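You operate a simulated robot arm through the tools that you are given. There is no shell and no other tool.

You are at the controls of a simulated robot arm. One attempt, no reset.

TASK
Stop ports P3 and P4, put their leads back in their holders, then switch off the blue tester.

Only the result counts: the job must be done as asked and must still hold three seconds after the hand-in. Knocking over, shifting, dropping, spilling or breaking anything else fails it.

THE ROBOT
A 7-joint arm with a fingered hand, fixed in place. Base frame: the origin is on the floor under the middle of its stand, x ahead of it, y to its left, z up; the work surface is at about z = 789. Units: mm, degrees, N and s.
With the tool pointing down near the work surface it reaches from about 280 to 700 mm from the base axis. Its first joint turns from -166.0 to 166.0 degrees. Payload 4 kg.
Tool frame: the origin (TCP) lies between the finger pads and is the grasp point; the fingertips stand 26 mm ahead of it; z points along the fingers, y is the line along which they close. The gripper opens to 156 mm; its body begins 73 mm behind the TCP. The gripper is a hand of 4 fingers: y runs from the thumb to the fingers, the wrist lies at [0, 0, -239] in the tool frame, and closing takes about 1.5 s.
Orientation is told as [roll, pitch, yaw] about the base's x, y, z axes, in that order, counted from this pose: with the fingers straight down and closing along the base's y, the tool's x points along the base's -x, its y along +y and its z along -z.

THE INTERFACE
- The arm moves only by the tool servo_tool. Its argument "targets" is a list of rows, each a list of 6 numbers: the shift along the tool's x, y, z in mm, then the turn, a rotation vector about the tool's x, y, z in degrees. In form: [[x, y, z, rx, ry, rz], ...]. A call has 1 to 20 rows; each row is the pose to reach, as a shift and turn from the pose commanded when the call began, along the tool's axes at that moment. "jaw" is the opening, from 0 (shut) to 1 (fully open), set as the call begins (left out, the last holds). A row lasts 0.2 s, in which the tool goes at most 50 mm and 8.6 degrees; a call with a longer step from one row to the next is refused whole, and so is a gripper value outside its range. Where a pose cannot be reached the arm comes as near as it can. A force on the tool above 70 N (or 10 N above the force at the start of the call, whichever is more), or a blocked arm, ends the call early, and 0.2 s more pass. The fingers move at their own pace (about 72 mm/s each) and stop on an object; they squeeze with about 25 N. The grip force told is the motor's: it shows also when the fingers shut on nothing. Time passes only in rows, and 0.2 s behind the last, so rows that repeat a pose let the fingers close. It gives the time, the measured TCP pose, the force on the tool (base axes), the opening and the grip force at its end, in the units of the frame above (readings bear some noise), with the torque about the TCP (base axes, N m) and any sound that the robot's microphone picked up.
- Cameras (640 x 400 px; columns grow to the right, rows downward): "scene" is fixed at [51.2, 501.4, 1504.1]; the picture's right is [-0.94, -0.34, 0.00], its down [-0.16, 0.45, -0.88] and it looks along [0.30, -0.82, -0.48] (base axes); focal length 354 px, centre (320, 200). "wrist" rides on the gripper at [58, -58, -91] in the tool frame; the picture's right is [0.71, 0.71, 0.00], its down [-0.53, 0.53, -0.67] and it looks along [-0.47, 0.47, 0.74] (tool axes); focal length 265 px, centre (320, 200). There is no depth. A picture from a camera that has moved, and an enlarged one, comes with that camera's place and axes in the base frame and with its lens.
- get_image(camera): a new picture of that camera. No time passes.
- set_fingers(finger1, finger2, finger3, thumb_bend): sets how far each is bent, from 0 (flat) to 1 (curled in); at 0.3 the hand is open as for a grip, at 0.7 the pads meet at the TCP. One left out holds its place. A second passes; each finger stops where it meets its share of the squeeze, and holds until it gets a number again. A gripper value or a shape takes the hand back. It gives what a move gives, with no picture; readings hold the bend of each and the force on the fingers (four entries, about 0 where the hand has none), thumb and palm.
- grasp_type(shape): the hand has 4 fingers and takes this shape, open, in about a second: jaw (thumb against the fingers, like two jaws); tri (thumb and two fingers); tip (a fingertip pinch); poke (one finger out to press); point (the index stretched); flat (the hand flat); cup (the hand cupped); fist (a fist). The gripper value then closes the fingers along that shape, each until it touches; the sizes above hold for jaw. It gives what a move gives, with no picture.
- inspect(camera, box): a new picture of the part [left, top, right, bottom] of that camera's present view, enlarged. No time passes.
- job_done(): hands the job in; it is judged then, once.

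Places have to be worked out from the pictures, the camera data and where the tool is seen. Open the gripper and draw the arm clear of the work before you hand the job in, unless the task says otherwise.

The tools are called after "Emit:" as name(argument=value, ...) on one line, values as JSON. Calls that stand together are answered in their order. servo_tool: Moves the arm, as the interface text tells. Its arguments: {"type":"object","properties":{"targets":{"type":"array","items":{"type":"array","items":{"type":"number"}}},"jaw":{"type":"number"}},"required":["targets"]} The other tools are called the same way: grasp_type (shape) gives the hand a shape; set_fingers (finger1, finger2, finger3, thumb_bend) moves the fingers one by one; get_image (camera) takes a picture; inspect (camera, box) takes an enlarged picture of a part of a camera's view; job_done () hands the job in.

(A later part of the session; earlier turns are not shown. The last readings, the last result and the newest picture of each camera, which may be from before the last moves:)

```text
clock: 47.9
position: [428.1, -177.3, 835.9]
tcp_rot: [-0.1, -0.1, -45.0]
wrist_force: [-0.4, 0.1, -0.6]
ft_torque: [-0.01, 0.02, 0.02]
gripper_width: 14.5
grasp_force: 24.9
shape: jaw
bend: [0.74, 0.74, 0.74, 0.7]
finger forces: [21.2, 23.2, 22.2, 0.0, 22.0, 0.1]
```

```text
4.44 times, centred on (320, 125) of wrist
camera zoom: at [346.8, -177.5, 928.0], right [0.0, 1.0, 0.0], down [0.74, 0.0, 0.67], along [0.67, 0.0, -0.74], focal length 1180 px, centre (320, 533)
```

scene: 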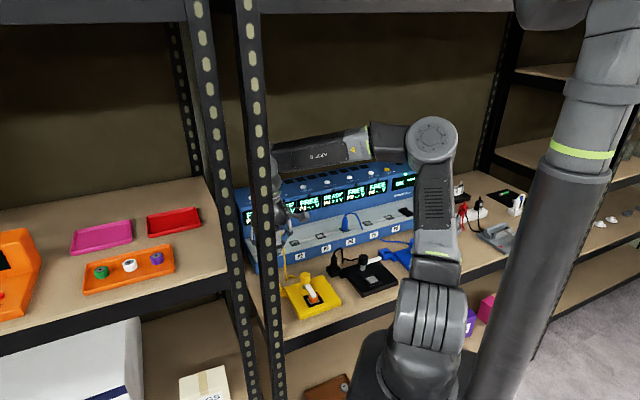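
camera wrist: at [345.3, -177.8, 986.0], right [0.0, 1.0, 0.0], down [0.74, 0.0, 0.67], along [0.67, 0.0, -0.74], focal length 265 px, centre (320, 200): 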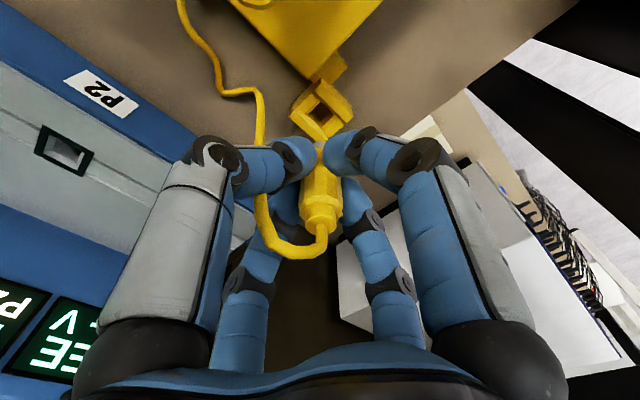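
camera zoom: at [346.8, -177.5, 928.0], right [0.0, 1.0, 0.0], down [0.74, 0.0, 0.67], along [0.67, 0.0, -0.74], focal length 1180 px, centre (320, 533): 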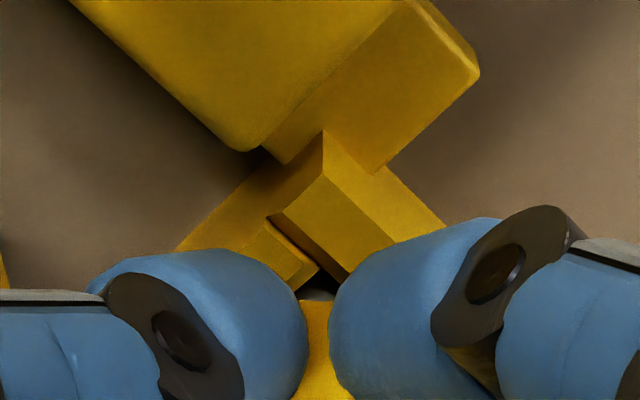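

Still free. Another 3 mm down in small rows.

Emit:
servo_tool(targets=[[0, 0, 0.8, 0, 0, 0], [0, 0, 1.6, 0, 0, 0], [0, 0, 2.4, 0, 0, 0], [0, 0, 3, 0, 0, 0]])

Emit:
inspect(camera="wrist", box=[240, 80, 400, 200])

```text
clock: 48.9
position: [428.8, -177.9, 833.9]
tcp_rot: [0.0, -0.1, -45.0]
wrist_force: [-0.3, -1.1, 0.9]
ft_torque: [-0.02, -0.01, 0.01]
gripper_width: 14.6
grasp_force: 25.0
shape: jaw
bend: [0.74, 0.74, 0.74, 0.7]
finger forces: [21.3, 23.1, 22.2, 0.0, 22.3, 0.0]
```

```text
3.33 times, centred on (320, 140) of wrist
camera zoom: at [346.9, -177.0, 925.1], right [0.0, 1.0, 0.0], down [0.74, 0.0, 0.67], along [0.67, 0.0, -0.74], focal length 885 px, centre (320, 400)
```

zoom: 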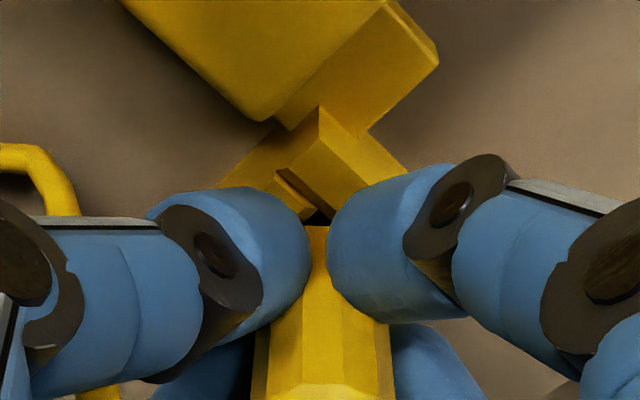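

Body bottom nearly at the holder's top. Another 2 mm.

Emit:
servo_tool(targets=[[0, 0, 0.7, 0, 0, 0], [0, 0, 1.4, 0, 0, 0], [0, 0, 2, 0, 0, 0], [0, 0, 2, 0, 0, 0]])

Emit:
inspect(camera="wrist", box=[260, 90, 380, 180])

```text
clock: 49.9
position: [428.9, -177.9, 830.9]
tcp_rot: [0.2, 0.0, -44.9]
wrist_force: [1.2, -0.2, 3.3]
ft_torque: [0.0, 0.0, 0.0]
gripper_width: 14.3
grasp_force: 25.2
shape: jaw
bend: [0.74, 0.74, 0.74, 0.7]
finger forces: [21.5, 23.7, 22.7, 0.0, 22.1, 0.0]
```

```text
4.44 times, centred on (320, 135) of wrist
camera zoom: at [346.9, -177.2, 923.1], right [0.0, 1.0, 0.0], down [0.74, 0.0, 0.67], along [0.67, 0.0, -0.74], focal length 1180 px, centre (320, 489)
```

zoom: 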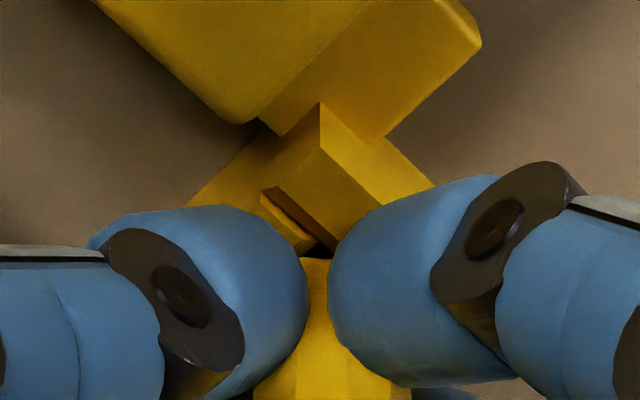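

A 3.3 N reaction at TCP z≈832: it seems to be seating. One more millimetre to confirm.

Emit:
servo_tool(targets=[[0, 0, 0.4, 0, 0, 0], [0, 0, 0.8, 0, 0, 0], [0, 0, 0.8, 0, 0, 0]])

```text
clock: 50.7
position: [427.4, -176.7, 832.0]
tcp_rot: [0.1, -0.1, -45.1]
wrist_force: [0.4, -2.1, 6.8]
ft_torque: [-0.01, 0.0, -0.01]
gripper_width: 14.7
grasp_force: 24.8
shape: jaw
bend: [0.74, 0.74, 0.74, 0.7]
finger forces: [21.8, 23.6, 23.6, 0.1, 23.0, 0.0]
```

6.8 N now: the plug has bottomed out in the holder. I relieve the push and open the digits just enough to release.

Emit:
servo_tool(targets=[[0, 0, -0.8, 0, 0, 0], [0, 0, -0.8, 0, 0, 0]])

Emit:
servo_tool(targets=[[0, 0, 0, 0, 0, 0], [0, 0, 0, 0, 0, 0], [0, 0, 0, 0, 0, 0], [0, 0, 0, 0, 0, 0]], jaw=0.25)

Emit:
get_image(camera="wrist")

Emit:
inspect(camera="scene", box=[230, 200, 350, 310])

```text
clock: 51.3
position: [428.4, -178.2, 830.6]
tcp_rot: [0.0, -0.2, -44.9]
wrist_force: [0.2, -0.3, 2.5]
ft_torque: [0.02, -0.04, 0.02]
gripper_width: 14.6
grasp_force: 24.5
shape: jaw
bend: [0.74, 0.74, 0.74, 0.7]
finger forces: [21.6, 23.7, 23.2, 0.1, 22.2, 0.0]
```

```text
clock: 52.3
position: [427.9, -177.3, 830.8]
tcp_rot: [-0.1, -0.1, -45.0]
wrist_force: [-0.1, -0.1, 0.3]
ft_torque: [0.01, 0.0, 0.03]
gripper_width: 39.0
grasp_force: 0.0
shape: jaw
bend: [0.78, 0.78, 0.78, 0.7]
finger forces: [0.1, 0.1, 0.0, 0.0, 0.1, 0.0]
```

```text
taken
camera wrist: at [346.7, -177.0, 923.4], right [0.0, 1.0, 0.0], down [0.74, 0.0, 0.67], along [0.67, 0.0, -0.74], focal length 265 px, centre (320, 200)
```

wrist: 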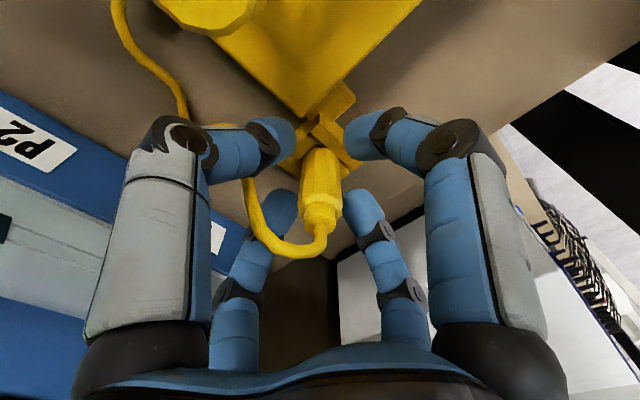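

```text
3.64 times, centred on (290, 255) of scene
camera zoom: at [51.2, 501.4, 1504.1], right [-0.94, -0.34, 0.0], down [-0.16, 0.45, -0.88], along [0.3, -0.82, -0.48], focal length 1286 px, centre (429, 0)
```

zoom: 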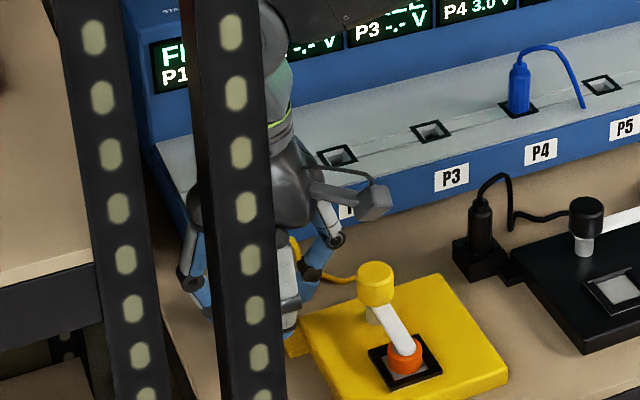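

The digits are off the plug, which stays upright in its holder. I lift straight up.

Emit:
servo_tool(targets=[[0, 0, -5, 0, 0, 0], [0, 0, -12, 0, 0, 0], [0, 0, -22, 0, 0, 0], [0, 0, -35, 0, 0, 0], [0, 0, -50, 0, 0, 0], [0, 0, -68, 0, 0, 0], [0, 0, -86, 0, 0, 0], [0, 0, -110, 0, 0, 0]])

Emit:
get_image(camera="wrist")

Emit:
inspect(camera="wrist", box=[260, 40, 380, 130])

```text
clock: 54.1
position: [427.2, -178.1, 941.0]
tcp_rot: [0.0, -0.1, -45.1]
wrist_force: [-0.2, -0.4, 0.4]
ft_torque: [-0.02, 0.0, 0.0]
gripper_width: 38.8
grasp_force: 0.1
shape: jaw
bend: [0.78, 0.78, 0.78, 0.7]
finger forces: [0.1, 0.0, 0.0, 0.0, 0.1, 0.0]
```

```text
taken
camera wrist: at [345.7, -176.0, 1033.3], right [0.0, 1.0, 0.0], down [0.74, 0.0, 0.67], along [0.67, 0.0, -0.74], focal length 265 px, centre (320, 200)
```

wrist: 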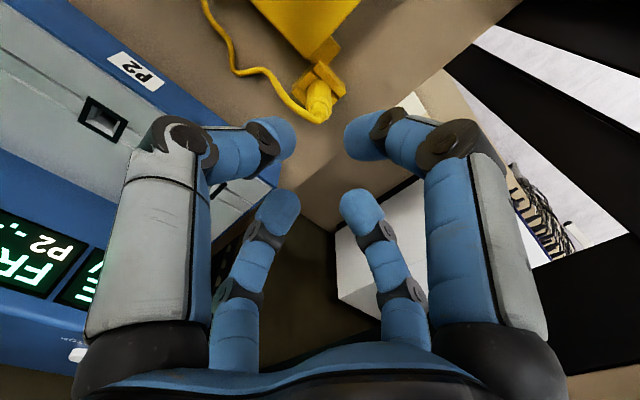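

```text
4.44 times, centred on (320, 85) of wrist
camera zoom: at [345.7, -176.0, 1033.3], right [0.0, 1.0, 0.0], down [0.74, 0.0, 0.67], along [0.67, 0.0, -0.74], focal length 1180 px, centre (320, 711)
```

zoom: 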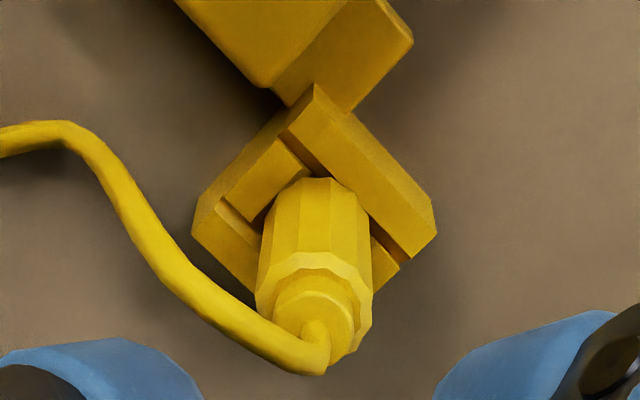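

The yellow plug sits upright in its holder. Next the blue one: I move above P4 (about (312,-482)), turning the hand to yaw -135° so that the camera looks in from the side away from the blue cable.

Emit:
servo_tool(targets=[[-8, -18, -10, 0, 0, 7.5], [-20, -45, -18, 0, 0, 15], [-32, -72, -18, 0, 0, 22.5], [-44, -99, -18, 0, 0, 30], [-56, -126, -18, 0, 0, 37.5], [-68, -153, -18, 0, 0, 45], [-80, -180, -18, 0, 0, 52.5], [-92, -207, -18, 0, 0, 60], [-104, -234, -18, 0, 0, 67.5], [-116, -261, -18, 0, 0, 75], [-126, -282, -18, 0, 0, 82.5], [-134, -298, -18, 0, 0, 90], [-134, -298, -18, 0, 0, 90]], jaw=0.45)

Emit:
get_image(camera="wrist")

Emit:
get_image(camera="scene")

```text
clock: 56.9
position: [286.1, -495.0, 966.3]
tcp_rot: [0.4, 1.0, -133.7]
wrist_force: [-0.9, 0.4, 0.7]
ft_torque: [-0.01, 0.0, 0.02]
gripper_width: 70.0
grasp_force: 0.1
shape: jaw
bend: [0.39, 0.39, 0.39, 0.7]
finger forces: [0.0, 0.0, 0.0, 0.1, 0.0, 0.0]
out of reach, approached as far as the arm can: row 12, 13
```

```text
taken
camera wrist: at [282.1, -413.9, 1060.1], right [1.0, 0.02, 0.02], down [0.01, -0.75, 0.66], along [0.03, -0.66, -0.75], focal length 265 px, centre (320, 200)
```

wrist: 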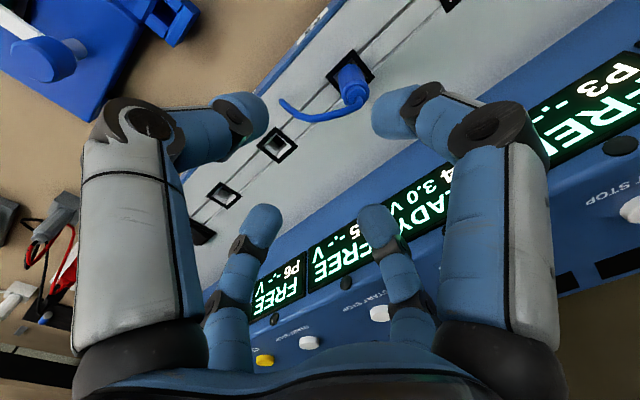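

```text
taken
```

scene: 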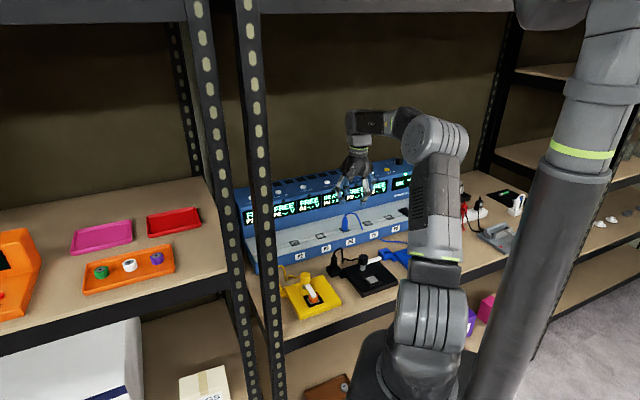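

At yaw -135° the arm hits a limit over P4, so I turn back to yaw -45° (digits still line up with the plug faces and stay clear of the cable).

Emit:
servo_tool(targets=[[2, 1, -8, 0, 0, -7.4], [4, 2, -14, 0, 0, -14.8], [6, 3, -19, 0, 0, -22.2], [9, 4, -19, 0, 0, -29.6], [12, 5, -19, 0, 0, -37], [15, 6, -19, 0, 0, -44.4], [18, 7, -19, 0, 0, -51.8], [21, 8, -19, 0, 0, -59.2], [24, 9, -19, 0, 0, -66.6], [27, 9.5, -19, 0, 0, -74], [27, 9.5, -19, 0, 0, -81.4], [27, 9.5, -19, 0, 0, -88.7], [27, 9.5, -19, 0, 0, -88.7]])

Emit:
get_image(camera="wrist")

```text
clock: 59.7
position: [311.2, -483.8, 985.3]
tcp_rot: [0.1, -0.1, -46.2]
wrist_force: [-0.2, -0.6, -0.8]
ft_torque: [0.01, 0.0, 0.02]
gripper_width: 69.8
grasp_force: 0.1
shape: jaw
bend: [0.39, 0.39, 0.39, 0.7]
finger forces: [0.0, 0.0, 0.1, 0.1, 0.1, 0.1]
```

```text
taken
camera wrist: at [229.2, -480.3, 1077.1], right [0.02, 1.0, 0.0], down [0.74, -0.01, 0.67], along [0.67, -0.01, -0.74], focal length 265 px, centre (320, 200)
```

wrist: 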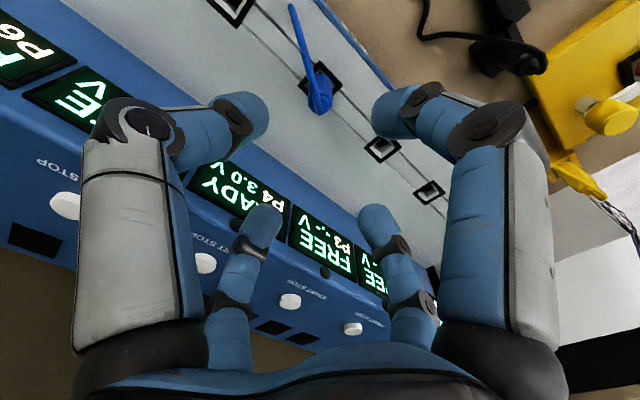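

Upright again at yaw -46.2°. I zoom in on the blue plug and its port frame.

Emit:
inspect(camera="wrist", box=[240, 30, 400, 140])

```text
3.64 times, centred on (320, 85) of wrist
camera zoom: at [229.2, -480.3, 1077.1], right [0.02, 1.0, 0.0], down [0.74, -0.01, 0.67], along [0.67, -0.01, -0.74], focal length 965 px, centre (320, 618)
```

zoom: 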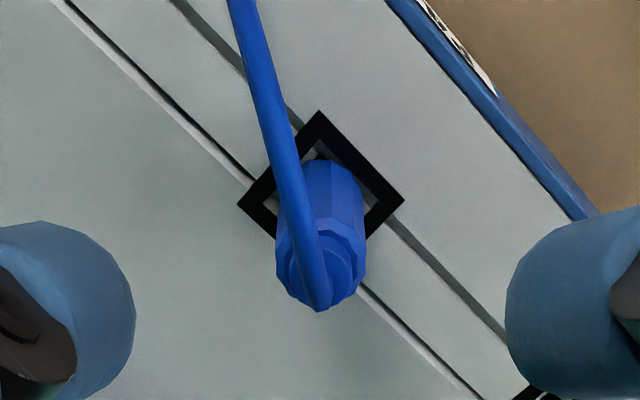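

P4's plug is at (311.8,-481.9), matching the TCP. I correct the yaw and descend to about 13 mm above grasp height.

Emit:
servo_tool(targets=[[0, 0, 10, 0, 0, -1.2], [0, 0, 25, 0, 0, -1.2], [0, 0, 42, 0, 0, -1.2], [0, 0, 60, 0, 0, -1.2], [0, 0, 78, 0, 0, -1.2], [0, 0, 94, 0, 0, -1.2], [0, 0, 110, 0, 0, -1.2], [0, 0, 110, 0, 0, -1.2]])

Emit:
inspect(camera="wrist", box=[180, 70, 460, 245])

Emit:
inspect(camera="scene", box=[300, 160, 400, 250])

```text
clock: 61.5
position: [312.4, -483.8, 875.3]
tcp_rot: [0.1, -0.1, -45.1]
wrist_force: [0.7, -0.2, 0.5]
ft_torque: [-0.03, -0.02, -0.03]
gripper_width: 69.9
grasp_force: 0.0
shape: jaw
bend: [0.39, 0.39, 0.39, 0.7]
finger forces: [0.1, 0.0, 0.0, 0.1, 0.0, 0.1]
```

```text
2.29 times, centred on (320, 158) of wrist
camera zoom: at [231.2, -482.3, 966.8], right [0.0, 1.0, 0.0], down [0.74, 0.0, 0.67], along [0.67, 0.0, -0.74], focal length 607 px, centre (320, 297)
```

zoom: 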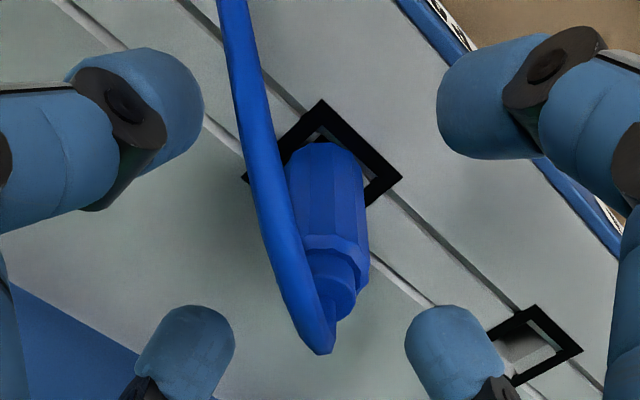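

```text
4.44 times, centred on (350, 205) of scene
camera zoom: at [51.2, 501.4, 1504.1], right [-0.94, -0.34, 0.0], down [-0.16, 0.45, -0.88], along [0.3, -0.82, -0.48], focal length 1571 px, centre (187, 178)
```

zoom: 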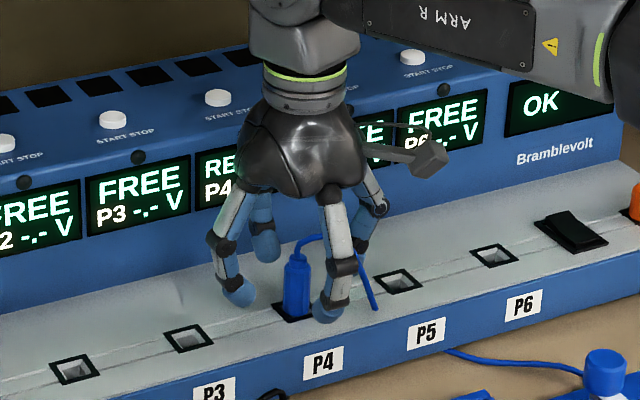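

The TCP is 1.5 mm too far in x; I correct and lower to the grasp height.

Emit:
servo_tool(targets=[[1.0, -0.5, 4, 0, 0, 0], [1.4, -0.7, 8, 0, 0, 0], [1.4, -0.7, 12.5, 0, 0, 0], [1.4, -0.7, 12.5, 0, 0, 0]])

Emit:
inspect(camera="wrist", box=[180, 80, 460, 255])

```text
clock: 62.5
position: [311.0, -481.9, 863.1]
tcp_rot: [0.0, -0.2, -45.1]
wrist_force: [-0.8, 0.3, 0.0]
ft_torque: [-0.02, 0.01, -0.03]
gripper_width: 70.1
grasp_force: 0.1
shape: jaw
bend: [0.39, 0.39, 0.39, 0.7]
finger forces: [0.1, 0.0, 0.2, 0.0, 0.0, 0.0]
```

```text
2.29 times, centred on (320, 168) of wrist
camera zoom: at [229.8, -481.5, 953.8], right [0.0, 1.0, 0.0], down [0.74, 0.0, 0.67], along [0.67, 0.0, -0.74], focal length 607 px, centre (320, 274)
```

zoom: 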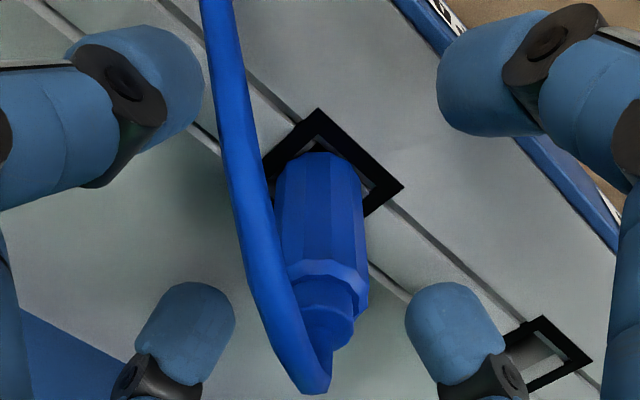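

Centred within 0.5 mm; the cable passes clear beside the thumb. I close partly first.

Emit:
servo_tool(targets=[[0, 0, 0, 0, 0, 0], [0, 0, 0, 0, 0, 0], [0, 0, 0, 0, 0, 0], [0, 0, 0, 0, 0, 0]], jaw=0.18)

Emit:
inspect(camera="wrist", box=[180, 80, 460, 255])

Emit:
inspect(camera="scene", box=[300, 160, 400, 250])

```text
clock: 63.5
position: [311.5, -483.7, 862.5]
tcp_rot: [-0.1, -0.1, -45.1]
wrist_force: [0.2, 0.4, 0.8]
ft_torque: [0.02, 0.02, -0.01]
gripper_width: 28.4
grasp_force: 0.0
shape: jaw
bend: [0.76, 0.76, 0.76, 0.7]
finger forces: [0.1, 0.1, 0.1, 0.0, 0.1, 0.1]
```

```text
2.29 times, centred on (320, 168) of wrist
camera zoom: at [229.8, -481.5, 954.0], right [0.0, 1.0, 0.0], down [0.74, 0.0, 0.67], along [0.67, 0.0, -0.74], focal length 607 px, centre (320, 274)
```

zoom: 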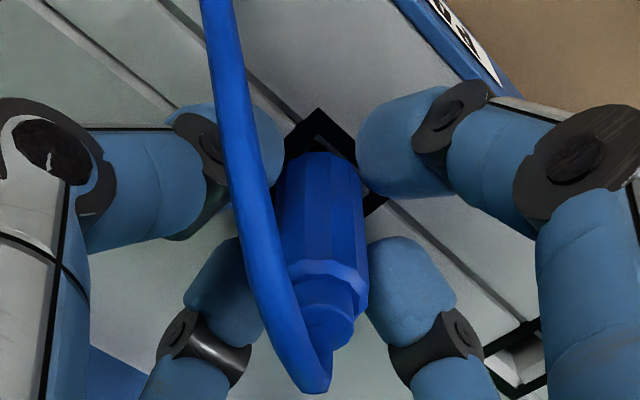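

```text
4.44 times, centred on (350, 205) of scene
camera zoom: at [51.2, 501.4, 1504.1], right [-0.94, -0.34, 0.0], down [-0.16, 0.45, -0.88], along [0.3, -0.82, -0.48], focal length 1571 px, centre (187, 178)
```

zoom: 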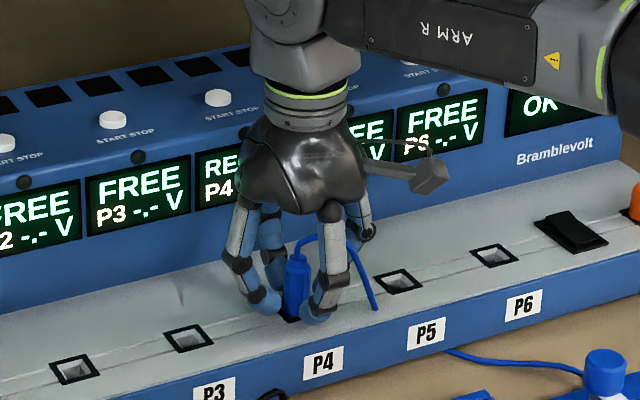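

The digits surround the blue plug evenly and the cable passes free. I close fully.

Emit:
servo_tool(targets=[[0, 0, 0, 0, 0, 0], [0, 0, 0, 0, 0, 0], [0, 0, 0, 0, 0, 0], [0, 0, 0, 0, 0, 0], [0, 0, 0, 0, 0, 0]], jaw=0.0)

```text
clock: 64.7
position: [311.6, -482.0, 862.4]
tcp_rot: [0.0, -0.2, -45.0]
wrist_force: [-0.9, 0.8, -0.2]
ft_torque: [-0.04, 0.01, 0.03]
gripper_width: 14.5
grasp_force: 25.0
shape: jaw
bend: [0.74, 0.74, 0.74, 0.7]
finger forces: [21.7, 21.8, 22.6, 0.1, 22.1, 0.0]
```

Firm grip (about 22 N on each digit). I lift the blue plug straight up.

Emit:
servo_tool(targets=[[0, 0, -2, 0, 0, 0], [0, 0, -4, 0, 0, 0], [0, 0, -7, 0, 0, 0], [0, 0, -11, 0, 0, 0], [0, 0, -16, 0, 0, 0], [0, 0, -24, 0, 0, 0], [0, 0, -34, 0, 0, 0], [0, 0, -46, 0, 0, 0], [0, 0, -58, 0, 0, 0], [0, 0, -70, 0, 0, 0], [0, 0, -82, 0, 0, 0]])

Emit:
get_image(camera="wrist")

Emit:
inspect(camera="scene", box=[290, 140, 450, 270])

```text
clock: 67.1
position: [309.5, -482.9, 944.5]
tcp_rot: [0.1, 0.0, -45.1]
wrist_force: [0.0, 0.1, -0.4]
ft_torque: [-0.04, -0.01, -0.01]
gripper_width: 14.6
grasp_force: 25.0
shape: jaw
bend: [0.74, 0.74, 0.74, 0.7]
finger forces: [21.7, 22.0, 23.0, 0.0, 22.1, 0.0]
```

```text
taken
camera wrist: at [227.9, -482.3, 1037.1], right [0.0, 1.0, 0.0], down [0.74, 0.0, 0.67], along [0.67, 0.0, -0.74], focal length 265 px, centre (320, 200)
```

wrist: 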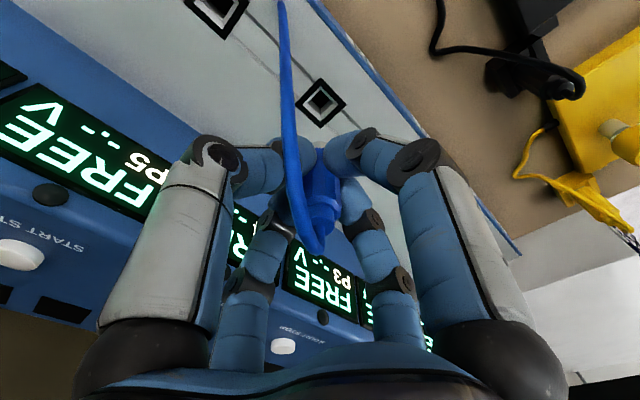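

```text
3.08 times, centred on (370, 205) of scene
camera zoom: at [51.2, 501.4, 1504.1], right [-0.94, -0.34, 0.0], down [-0.16, 0.45, -0.88], along [0.3, -0.82, -0.48], focal length 1088 px, centre (166, 185)
```

zoom: 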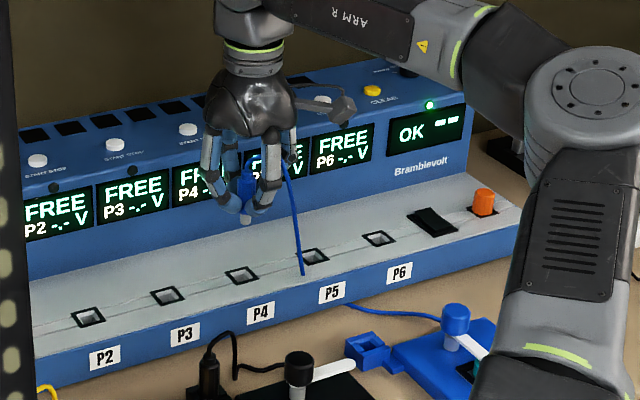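

P4 now reads FREE and the blue plug is clear. By comparison with the yellow one, the blue holder should be at about (165,-442); I carry the plug there.

Emit:
servo_tool(targets=[[12, -7, -4, 0, 0, 0], [32, -18, -6, 0, 0, 0], [56, -32, -6, 0, 0, 0], [80, -45.5, -6, 0, 0, 0], [104, -59, -6, 0, 0, 0], [122, -69, -6, 0, 0, 0], [131, -74.4, -6, 0, 0, 0], [131, -74.4, -6, 0, 0, 0]])

Emit:
get_image(camera="wrist")

Emit:
get_image(camera="scene")

```text
clock: 68.9
position: [162.9, -443.0, 949.9]
tcp_rot: [0.0, -0.1, -45.1]
wrist_force: [-0.9, -0.3, -1.1]
ft_torque: [0.0, -0.04, 0.04]
gripper_width: 14.6
grasp_force: 25.0
shape: jaw
bend: [0.74, 0.74, 0.74, 0.7]
finger forces: [21.6, 21.6, 23.2, 0.0, 21.8, 0.0]
```

```text
taken
camera wrist: at [82.1, -442.0, 1042.1], right [0.0, 1.0, 0.0], down [0.74, 0.0, 0.67], along [0.67, 0.0, -0.74], focal length 265 px, centre (320, 200)
```

wrist: 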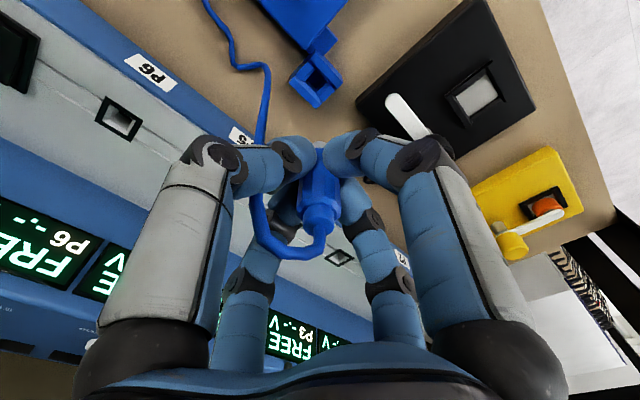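

```text
taken
```

scene: 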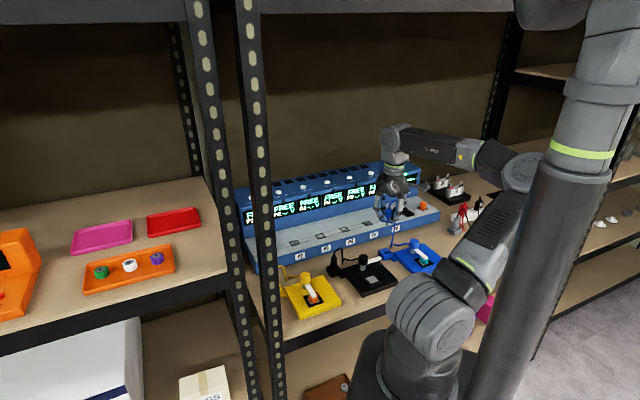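

The blue holder is visible ahead of the digits just like the yellow one was. I zoom in.

Emit:
inspect(camera="wrist", box=[240, 30, 400, 140])

Emit:
inspect(camera="scene", box=[340, 170, 460, 290])

```text
3.64 times, centred on (320, 85) of wrist
camera zoom: at [82.1, -442.0, 1042.1], right [0.0, 1.0, 0.0], down [0.74, 0.0, 0.67], along [0.67, 0.0, -0.74], focal length 965 px, centre (320, 618)
```

zoom: 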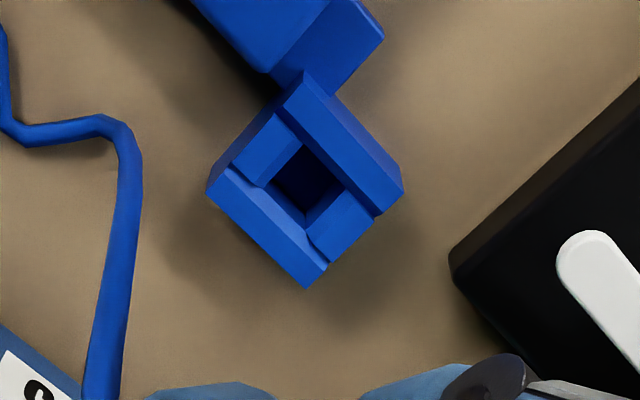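

```text
3.33 times, centred on (400, 230) of scene
camera zoom: at [51.2, 501.4, 1504.1], right [-0.94, -0.34, 0.0], down [-0.16, 0.45, -0.88], along [0.3, -0.82, -0.48], focal length 1179 px, centre (53, 100)
```

zoom: 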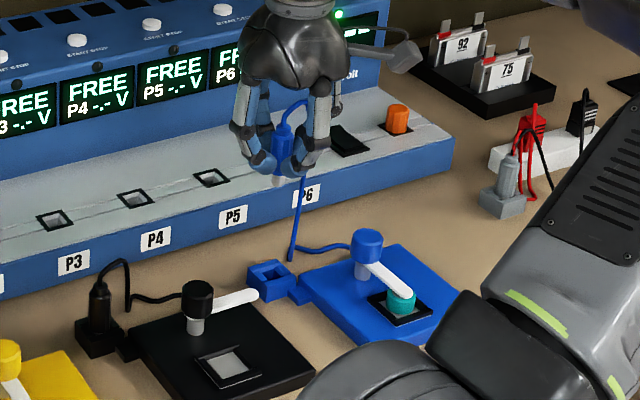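

Comparing with the yellow holder's view, the blue hole center is at about (160.7,-445.6), 5 mm along -e1 from the TCP. I correct and descend 85 mm.

Emit:
servo_tool(targets=[[0, -2.5, 8, 0, 0, 0], [0, -4.9, 20, 0, 0, 0], [0, -4.9, 34, 0, 0, 0], [0, -4.9, 48, 0, 0, 0], [0, -4.9, 62, 0, 0, 0], [0, -4.9, 75, 0, 0, 0], [0, -4.9, 85, 0, 0, 0], [0, -4.9, 85, 0, 0, 0]])

Emit:
inspect(camera="wrist", box=[260, 80, 380, 170])

Emit:
inspect(camera="scene", box=[360, 200, 440, 280])

```text
clock: 70.7
position: [162.3, -444.9, 864.7]
tcp_rot: [0.0, 0.0, -45.1]
wrist_force: [0.2, 0.3, -0.4]
ft_torque: [-0.03, -0.01, 0.02]
gripper_width: 14.2
grasp_force: 25.0
shape: jaw
bend: [0.74, 0.74, 0.74, 0.7]
finger forces: [21.5, 21.8, 23.1, 0.0, 21.7, 0.1]
```

```text
4.44 times, centred on (320, 125) of wrist
camera zoom: at [80.2, -445.2, 955.9], right [0.0, 1.0, 0.0], down [0.74, 0.0, 0.67], along [0.67, 0.0, -0.74], focal length 1180 px, centre (320, 533)
```

zoom: 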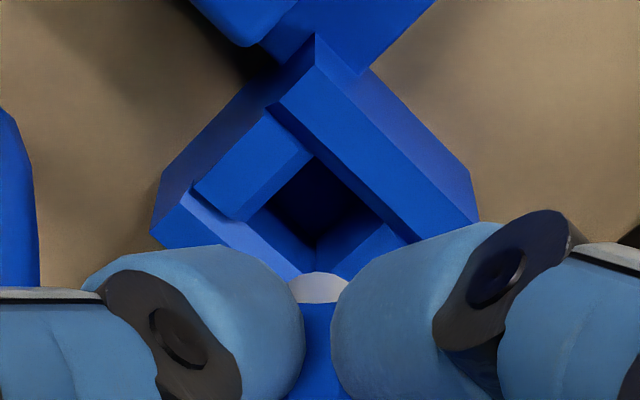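

```text
5.00 times, centred on (400, 240) of scene
camera zoom: at [51.2, 501.4, 1504.1], right [-0.94, -0.34, 0.0], down [-0.16, 0.45, -0.88], along [0.3, -0.82, -0.48], focal length 1768 px, centre (-80, 0)
```

zoom: 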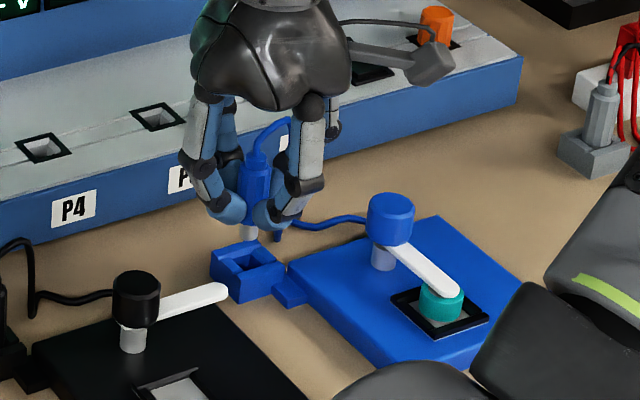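

The hole center is 2 mm toward -x; I correct that and lower 16 mm, to the funnel's rim.

Emit:
servo_tool(targets=[[0.6, -1.0, 3, 0, 0, 0], [1.06, -1.77, 6.5, 0, 0, 0], [1.06, -1.77, 10, 0, 0, 0], [1.06, -1.77, 13, 0, 0, 0], [1.06, -1.77, 16, 0, 0, 0]])

Emit:
inspect(camera="wrist", box=[260, 80, 380, 170])

Emit:
inspect(camera="scene", box=[360, 220, 420, 280])

```text
clock: 71.9
position: [159.6, -447.3, 848.3]
tcp_rot: [-0.1, 0.0, -45.1]
wrist_force: [0.8, -0.5, 0.0]
ft_torque: [0.0, 0.02, -0.01]
gripper_width: 14.4
grasp_force: 24.9
shape: jaw
bend: [0.74, 0.74, 0.74, 0.7]
finger forces: [21.6, 21.8, 23.0, 0.0, 21.6, 0.0]
```

```text
4.44 times, centred on (320, 125) of wrist
camera zoom: at [77.7, -446.0, 940.9], right [0.0, 1.0, 0.0], down [0.74, 0.0, 0.67], along [0.67, 0.0, -0.74], focal length 1180 px, centre (320, 533)
```

zoom: 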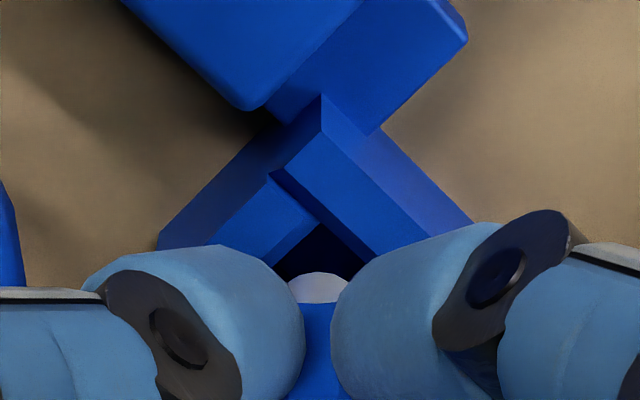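

```text
6.67 times, centred on (390, 250) of scene
camera zoom: at [51.2, 501.4, 1504.1], right [-0.94, -0.34, 0.0], down [-0.16, 0.45, -0.88], along [0.3, -0.82, -0.48], focal length 2357 px, centre (-147, -133)
```

zoom: 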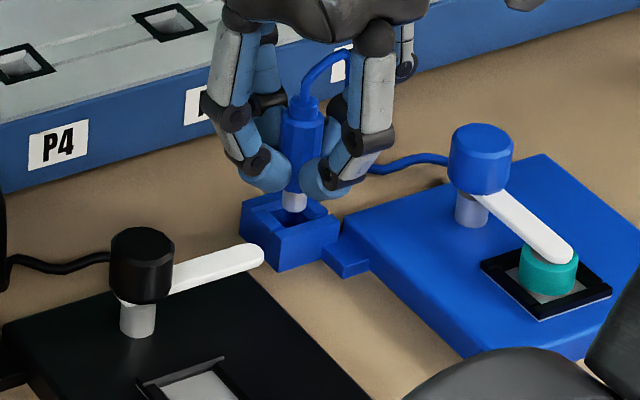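

The view now matches exactly the yellow one at the same stage. I lower 8 mm.

Emit:
servo_tool(targets=[[0, 0, 2, 0, 0, 0], [0, 0, 4, 0, 0, 0], [0, 0, 6, 0, 0, 0], [0, 0, 8, 0, 0, 0]])

Emit:
inspect(camera="wrist", box=[260, 80, 380, 170])

Emit:
inspect(camera="scene", box=[360, 220, 420, 280])

```text
clock: 72.9
position: [159.9, -446.9, 841.1]
tcp_rot: [0.0, 0.0, -45.0]
wrist_force: [0.0, -0.3, 0.5]
ft_torque: [-0.01, 0.0, -0.02]
gripper_width: 14.5
grasp_force: 25.1
shape: jaw
bend: [0.74, 0.74, 0.74, 0.7]
finger forces: [21.7, 21.8, 23.0, 0.0, 21.9, 0.0]
```

```text
4.44 times, centred on (320, 125) of wrist
camera zoom: at [77.9, -446.4, 932.6], right [0.0, 1.0, 0.0], down [0.74, 0.0, 0.67], along [0.67, 0.0, -0.74], focal length 1180 px, centre (320, 533)
```

zoom: 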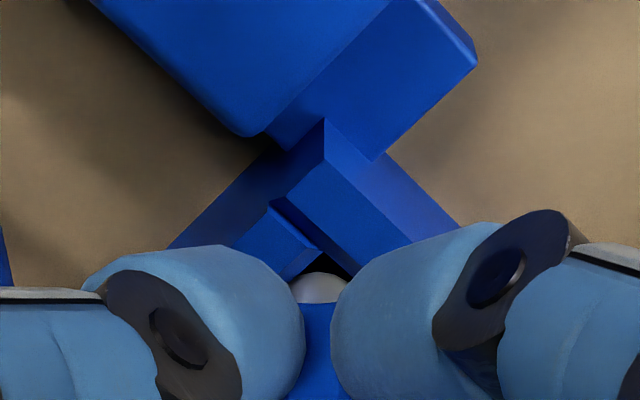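

```text
6.67 times, centred on (390, 250) of scene
camera zoom: at [51.2, 501.4, 1504.1], right [-0.94, -0.34, 0.0], down [-0.16, 0.45, -0.88], along [0.3, -0.82, -0.48], focal length 2357 px, centre (-147, -133)
```

zoom: 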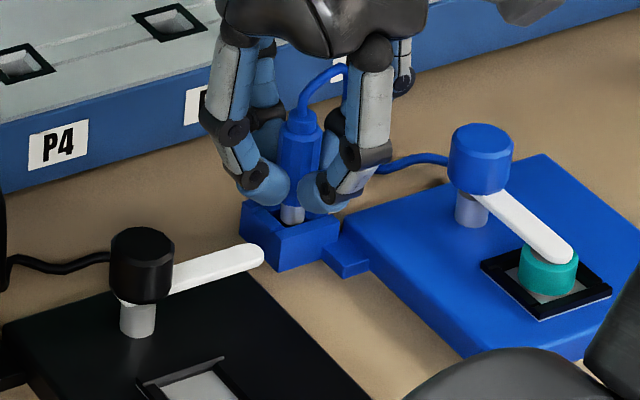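

The pin goes into the hole, nearly no force. I lower another 5 mm.

Emit:
servo_tool(targets=[[0.2, 0.2, 1.2, 0, 0, 0], [0.3, 0.3, 2.4, 0, 0, 0], [0.3, 0.3, 3.7, 0, 0, 0], [0.3, 0.3, 5, 0, 0, 0]])

Emit:
inspect(camera="scene", box=[360, 220, 420, 280])

```text
clock: 73.9
position: [159.8, -446.5, 835.7]
tcp_rot: [0.1, -0.1, -45.1]
wrist_force: [0.0, -0.9, 1.9]
ft_torque: [-0.07, -0.08, 0.01]
gripper_width: 14.2
grasp_force: 24.5
shape: jaw
bend: [0.74, 0.74, 0.74, 0.7]
finger forces: [21.6, 21.9, 23.6, 0.0, 22.0, 0.0]
```

```text
6.67 times, centred on (390, 250) of scene
camera zoom: at [51.2, 501.4, 1504.1], right [-0.94, -0.34, 0.0], down [-0.16, 0.45, -0.88], along [0.3, -0.82, -0.48], focal length 2357 px, centre (-147, -133)
```

zoom: 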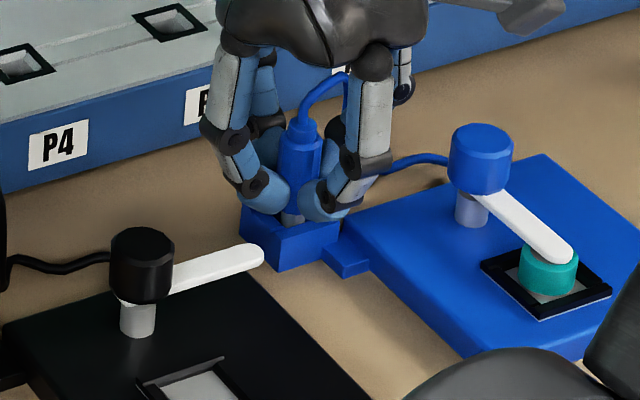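

Small 1.9 N contact; I continue 2 mm down.

Emit:
servo_tool(targets=[[0, 0, 0.7, 0, 0, 0], [0, 0, 1.4, 0, 0, 0], [0, 0, 2, 0, 0, 0], [0, 0, 2, 0, 0, 0]])

Emit:
inspect(camera="wrist", box=[260, 90, 380, 180])

```text
clock: 74.9
position: [159.3, -446.9, 834.0]
tcp_rot: [0.0, -0.1, -45.1]
wrist_force: [0.1, 0.7, -0.1]
ft_torque: [0.04, 0.0, 0.01]
gripper_width: 14.5
grasp_force: 25.4
shape: jaw
bend: [0.74, 0.74, 0.74, 0.7]
finger forces: [22.1, 22.3, 23.0, 0.0, 21.7, 0.0]
```

```text
4.44 times, centred on (320, 135) of wrist
camera zoom: at [77.2, -445.6, 926.3], right [0.0, 1.0, 0.0], down [0.74, 0.0, 0.67], along [0.67, 0.0, -0.74], focal length 1180 px, centre (320, 489)
```

zoom: 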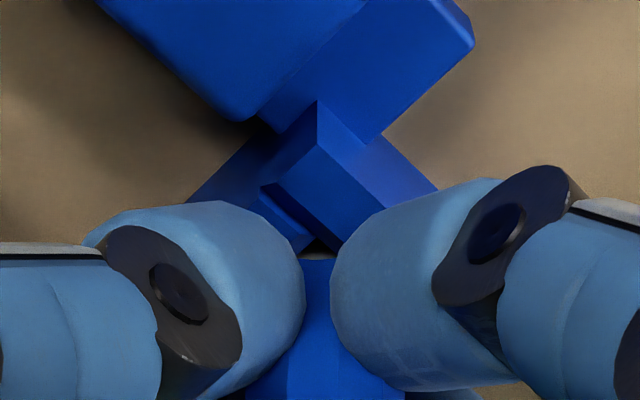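

No resistance; another 2.5 mm.

Emit:
servo_tool(targets=[[0, 0, 0.8, 0, 0, 0], [0, 0, 1.6, 0, 0, 0], [0, 0, 2.5, 0, 0, 0], [0, 0, 2.5, 0, 0, 0]])

Emit:
inspect(camera="wrist", box=[260, 90, 380, 180])

```text
clock: 75.9
position: [160.3, -445.3, 832.5]
tcp_rot: [0.0, -0.1, -45.1]
wrist_force: [-0.1, 0.3, -0.1]
ft_torque: [-0.02, 0.0, -0.03]
gripper_width: 14.3
grasp_force: 25.1
shape: jaw
bend: [0.74, 0.74, 0.74, 0.7]
finger forces: [21.8, 21.7, 23.1, 0.0, 21.9, 0.0]
```

```text
4.44 times, centred on (320, 135) of wrist
camera zoom: at [77.8, -445.4, 924.1], right [0.0, 1.0, 0.0], down [0.74, 0.0, 0.67], along [0.67, 0.0, -0.74], focal length 1180 px, centre (320, 489)
```

zoom: 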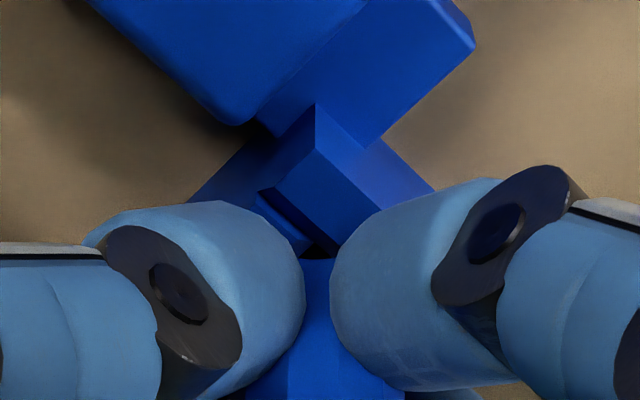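

TCP z≈833 and still free; another 1.5 mm to seat it.

Emit:
servo_tool(targets=[[0, 0, 0.5, 0, 0, 0], [0, 0, 1.0, 0, 0, 0], [0, 0, 1.5, 0, 0, 0], [0, 0, 1.5, 0, 0, 0]])

```text
clock: 76.9
position: [159.5, -446.2, 830.4]
tcp_rot: [0.0, -0.2, -45.1]
wrist_force: [0.8, -2.1, 6.0]
ft_torque: [-0.06, 0.01, -0.02]
gripper_width: 14.5
grasp_force: 25.2
shape: jaw
bend: [0.74, 0.74, 0.74, 0.7]
finger forces: [22.2, 22.0, 24.2, 0.0, 22.7, 0.0]
```

Force rose to 6 N: the blue plug has bottomed out. I relieve 0.8 mm and open just enough to release.

Emit:
servo_tool(targets=[[0, 0, -0.8, 0, 0, 0], [0, 0, -0.8, 0, 0, 0]])

Emit:
servo_tool(targets=[[0, 0, 0, 0, 0, 0], [0, 0, 0, 0, 0, 0], [0, 0, 0, 0, 0, 0], [0, 0, 0, 0, 0, 0]], jaw=0.25)

Emit:
get_image(camera="wrist")

Emit:
inspect(camera="scene", box=[350, 200, 440, 280])

```text
clock: 77.5
position: [159.5, -446.1, 829.9]
tcp_rot: [0.0, -0.1, -45.1]
wrist_force: [2.0, 0.5, 1.1]
ft_torque: [-0.03, -0.06, 0.01]
gripper_width: 14.6
grasp_force: 25.2
shape: jaw
bend: [0.74, 0.74, 0.74, 0.7]
finger forces: [22.0, 22.7, 23.7, 0.0, 21.5, 0.0]
```

```text
clock: 78.5
position: [159.0, -446.5, 830.7]
tcp_rot: [0.0, -0.1, -45.2]
wrist_force: [-0.8, -0.1, 1.0]
ft_torque: [-0.02, -0.02, 0.0]
gripper_width: 38.9
grasp_force: 0.1
shape: jaw
bend: [0.78, 0.78, 0.78, 0.7]
finger forces: [0.1, 0.1, 0.0, 0.0, 0.0, 0.0]
```

```text
taken
camera wrist: at [77.3, -445.3, 922.9], right [0.0, 1.0, 0.0], down [0.74, 0.0, 0.67], along [0.67, 0.0, -0.74], focal length 265 px, centre (320, 200)
```

wrist: 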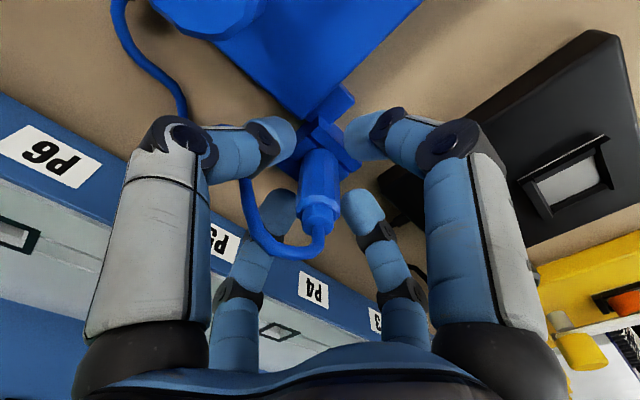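

```text
5.00 times, centred on (395, 240) of scene
camera zoom: at [51.2, 501.4, 1504.1], right [-0.94, -0.34, 0.0], down [-0.16, 0.45, -0.88], along [0.3, -0.82, -0.48], focal length 1768 px, centre (-55, 0)
```

zoom: 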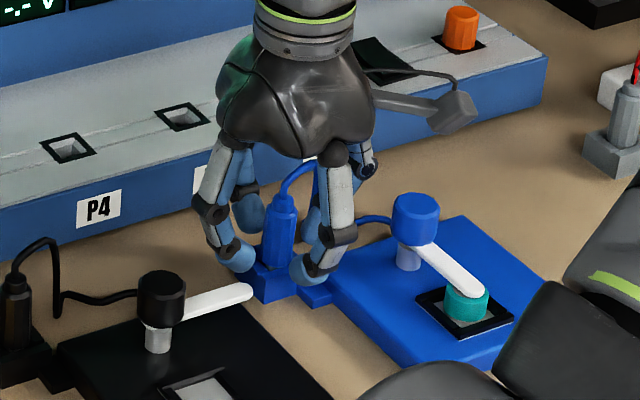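

The blue plug stands free and upright in its holder. I lift straight up.

Emit:
servo_tool(targets=[[0, 0, -5, 0, 0, 0], [0, 0, -12, 0, 0, 0], [0, 0, -22, 0, 0, 0], [0, 0, -35, 0, 0, 0], [0, 0, -52, 0, 0, 0], [0, 0, -72, 0, 0, 0], [0, 0, -96, 0, 0, 0], [0, 0, -120, 0, 0, 0], [0, 0, -150, 0, 0, 0]])

Emit:
get_image(camera="wrist")

Emit:
inspect(camera="scene", box=[270, 160, 470, 300])

```text
clock: 80.5
position: [161.0, -445.3, 981.2]
tcp_rot: [0.1, -0.1, -45.0]
wrist_force: [-0.2, -0.6, 0.0]
ft_torque: [-0.01, 0.01, -0.03]
gripper_width: 38.9
grasp_force: 0.0
shape: jaw
bend: [0.78, 0.78, 0.78, 0.7]
finger forces: [0.0, 0.1, 0.0, 0.0, 0.0, 0.0]
```

```text
taken
camera wrist: at [78.3, -443.5, 1073.4], right [0.0, 1.0, 0.0], down [0.74, 0.0, 0.67], along [0.67, 0.0, -0.74], focal length 265 px, centre (320, 200)
```

wrist: 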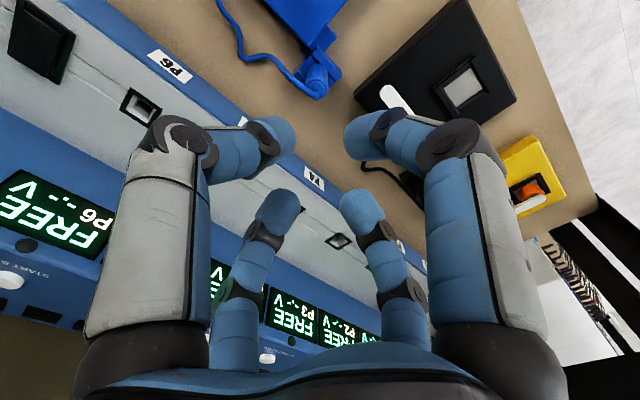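

```text
2.86 times, centred on (370, 230) of scene
camera zoom: at [51.2, 501.4, 1504.1], right [-0.94, -0.34, 0.0], down [-0.16, 0.45, -0.88], along [0.3, -0.82, -0.48], focal length 1010 px, centre (177, 114)
```

zoom: 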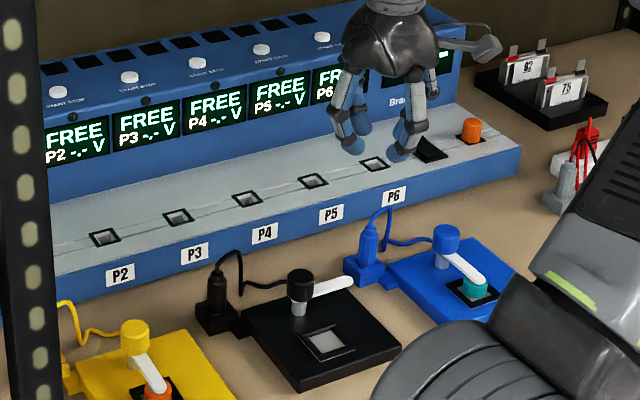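

Both leads are in their holders and P3/P4 read FREE. Now the power switch: I move to look at the rocker at the right end of the tester.

Emit:
servo_tool(targets=[[-2, -20, -15, 0, 0, 7.5], [-4, -45, -30, 0, 0, 15], [-6.5, -70, -42, 0, 0, 22.5], [-8.5, -95, -52, 0, 0, 30], [-10.5, -118, -60, 0, 0, 37.5], [-12.7, -140, -68, 0, 0, 45], [-12.7, -140, -68, 0, 0, 45]])

Emit:
get_image(camera="wrist")

Emit:
get_image(camera="scene")

```text
clock: 82.1
position: [69.1, -553.2, 1047.6]
tcp_rot: [0.1, -0.1, -90.2]
wrist_force: [-1.0, 0.1, -0.1]
ft_torque: [0.0, 0.01, 0.01]
gripper_width: 38.8
grasp_force: 0.1
shape: jaw
bend: [0.78, 0.78, 0.78, 0.7]
finger forces: [0.0, 0.0, 0.0, 0.0, 0.1, 0.0]
```

```text
taken
camera wrist: at [12.1, -494.3, 1140.3], right [0.71, 0.71, 0.0], down [0.52, -0.53, 0.67], along [0.47, -0.47, -0.74], focal length 265 px, centre (320, 200)
```

wrist: 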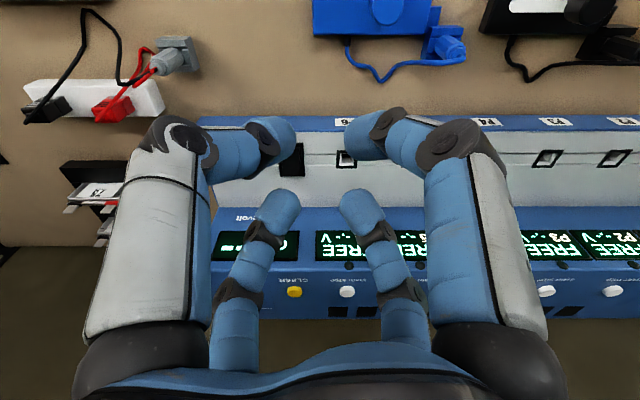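

```text
taken
```

scene: 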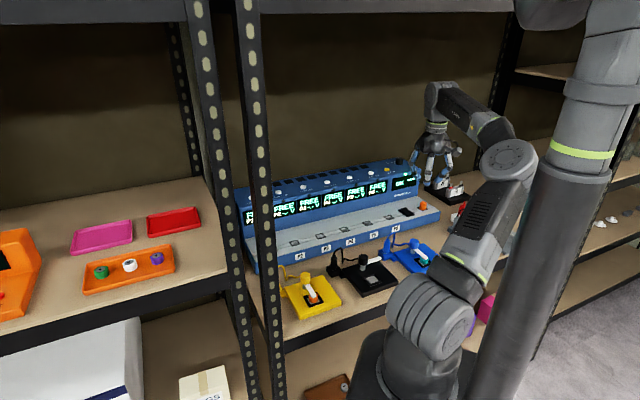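

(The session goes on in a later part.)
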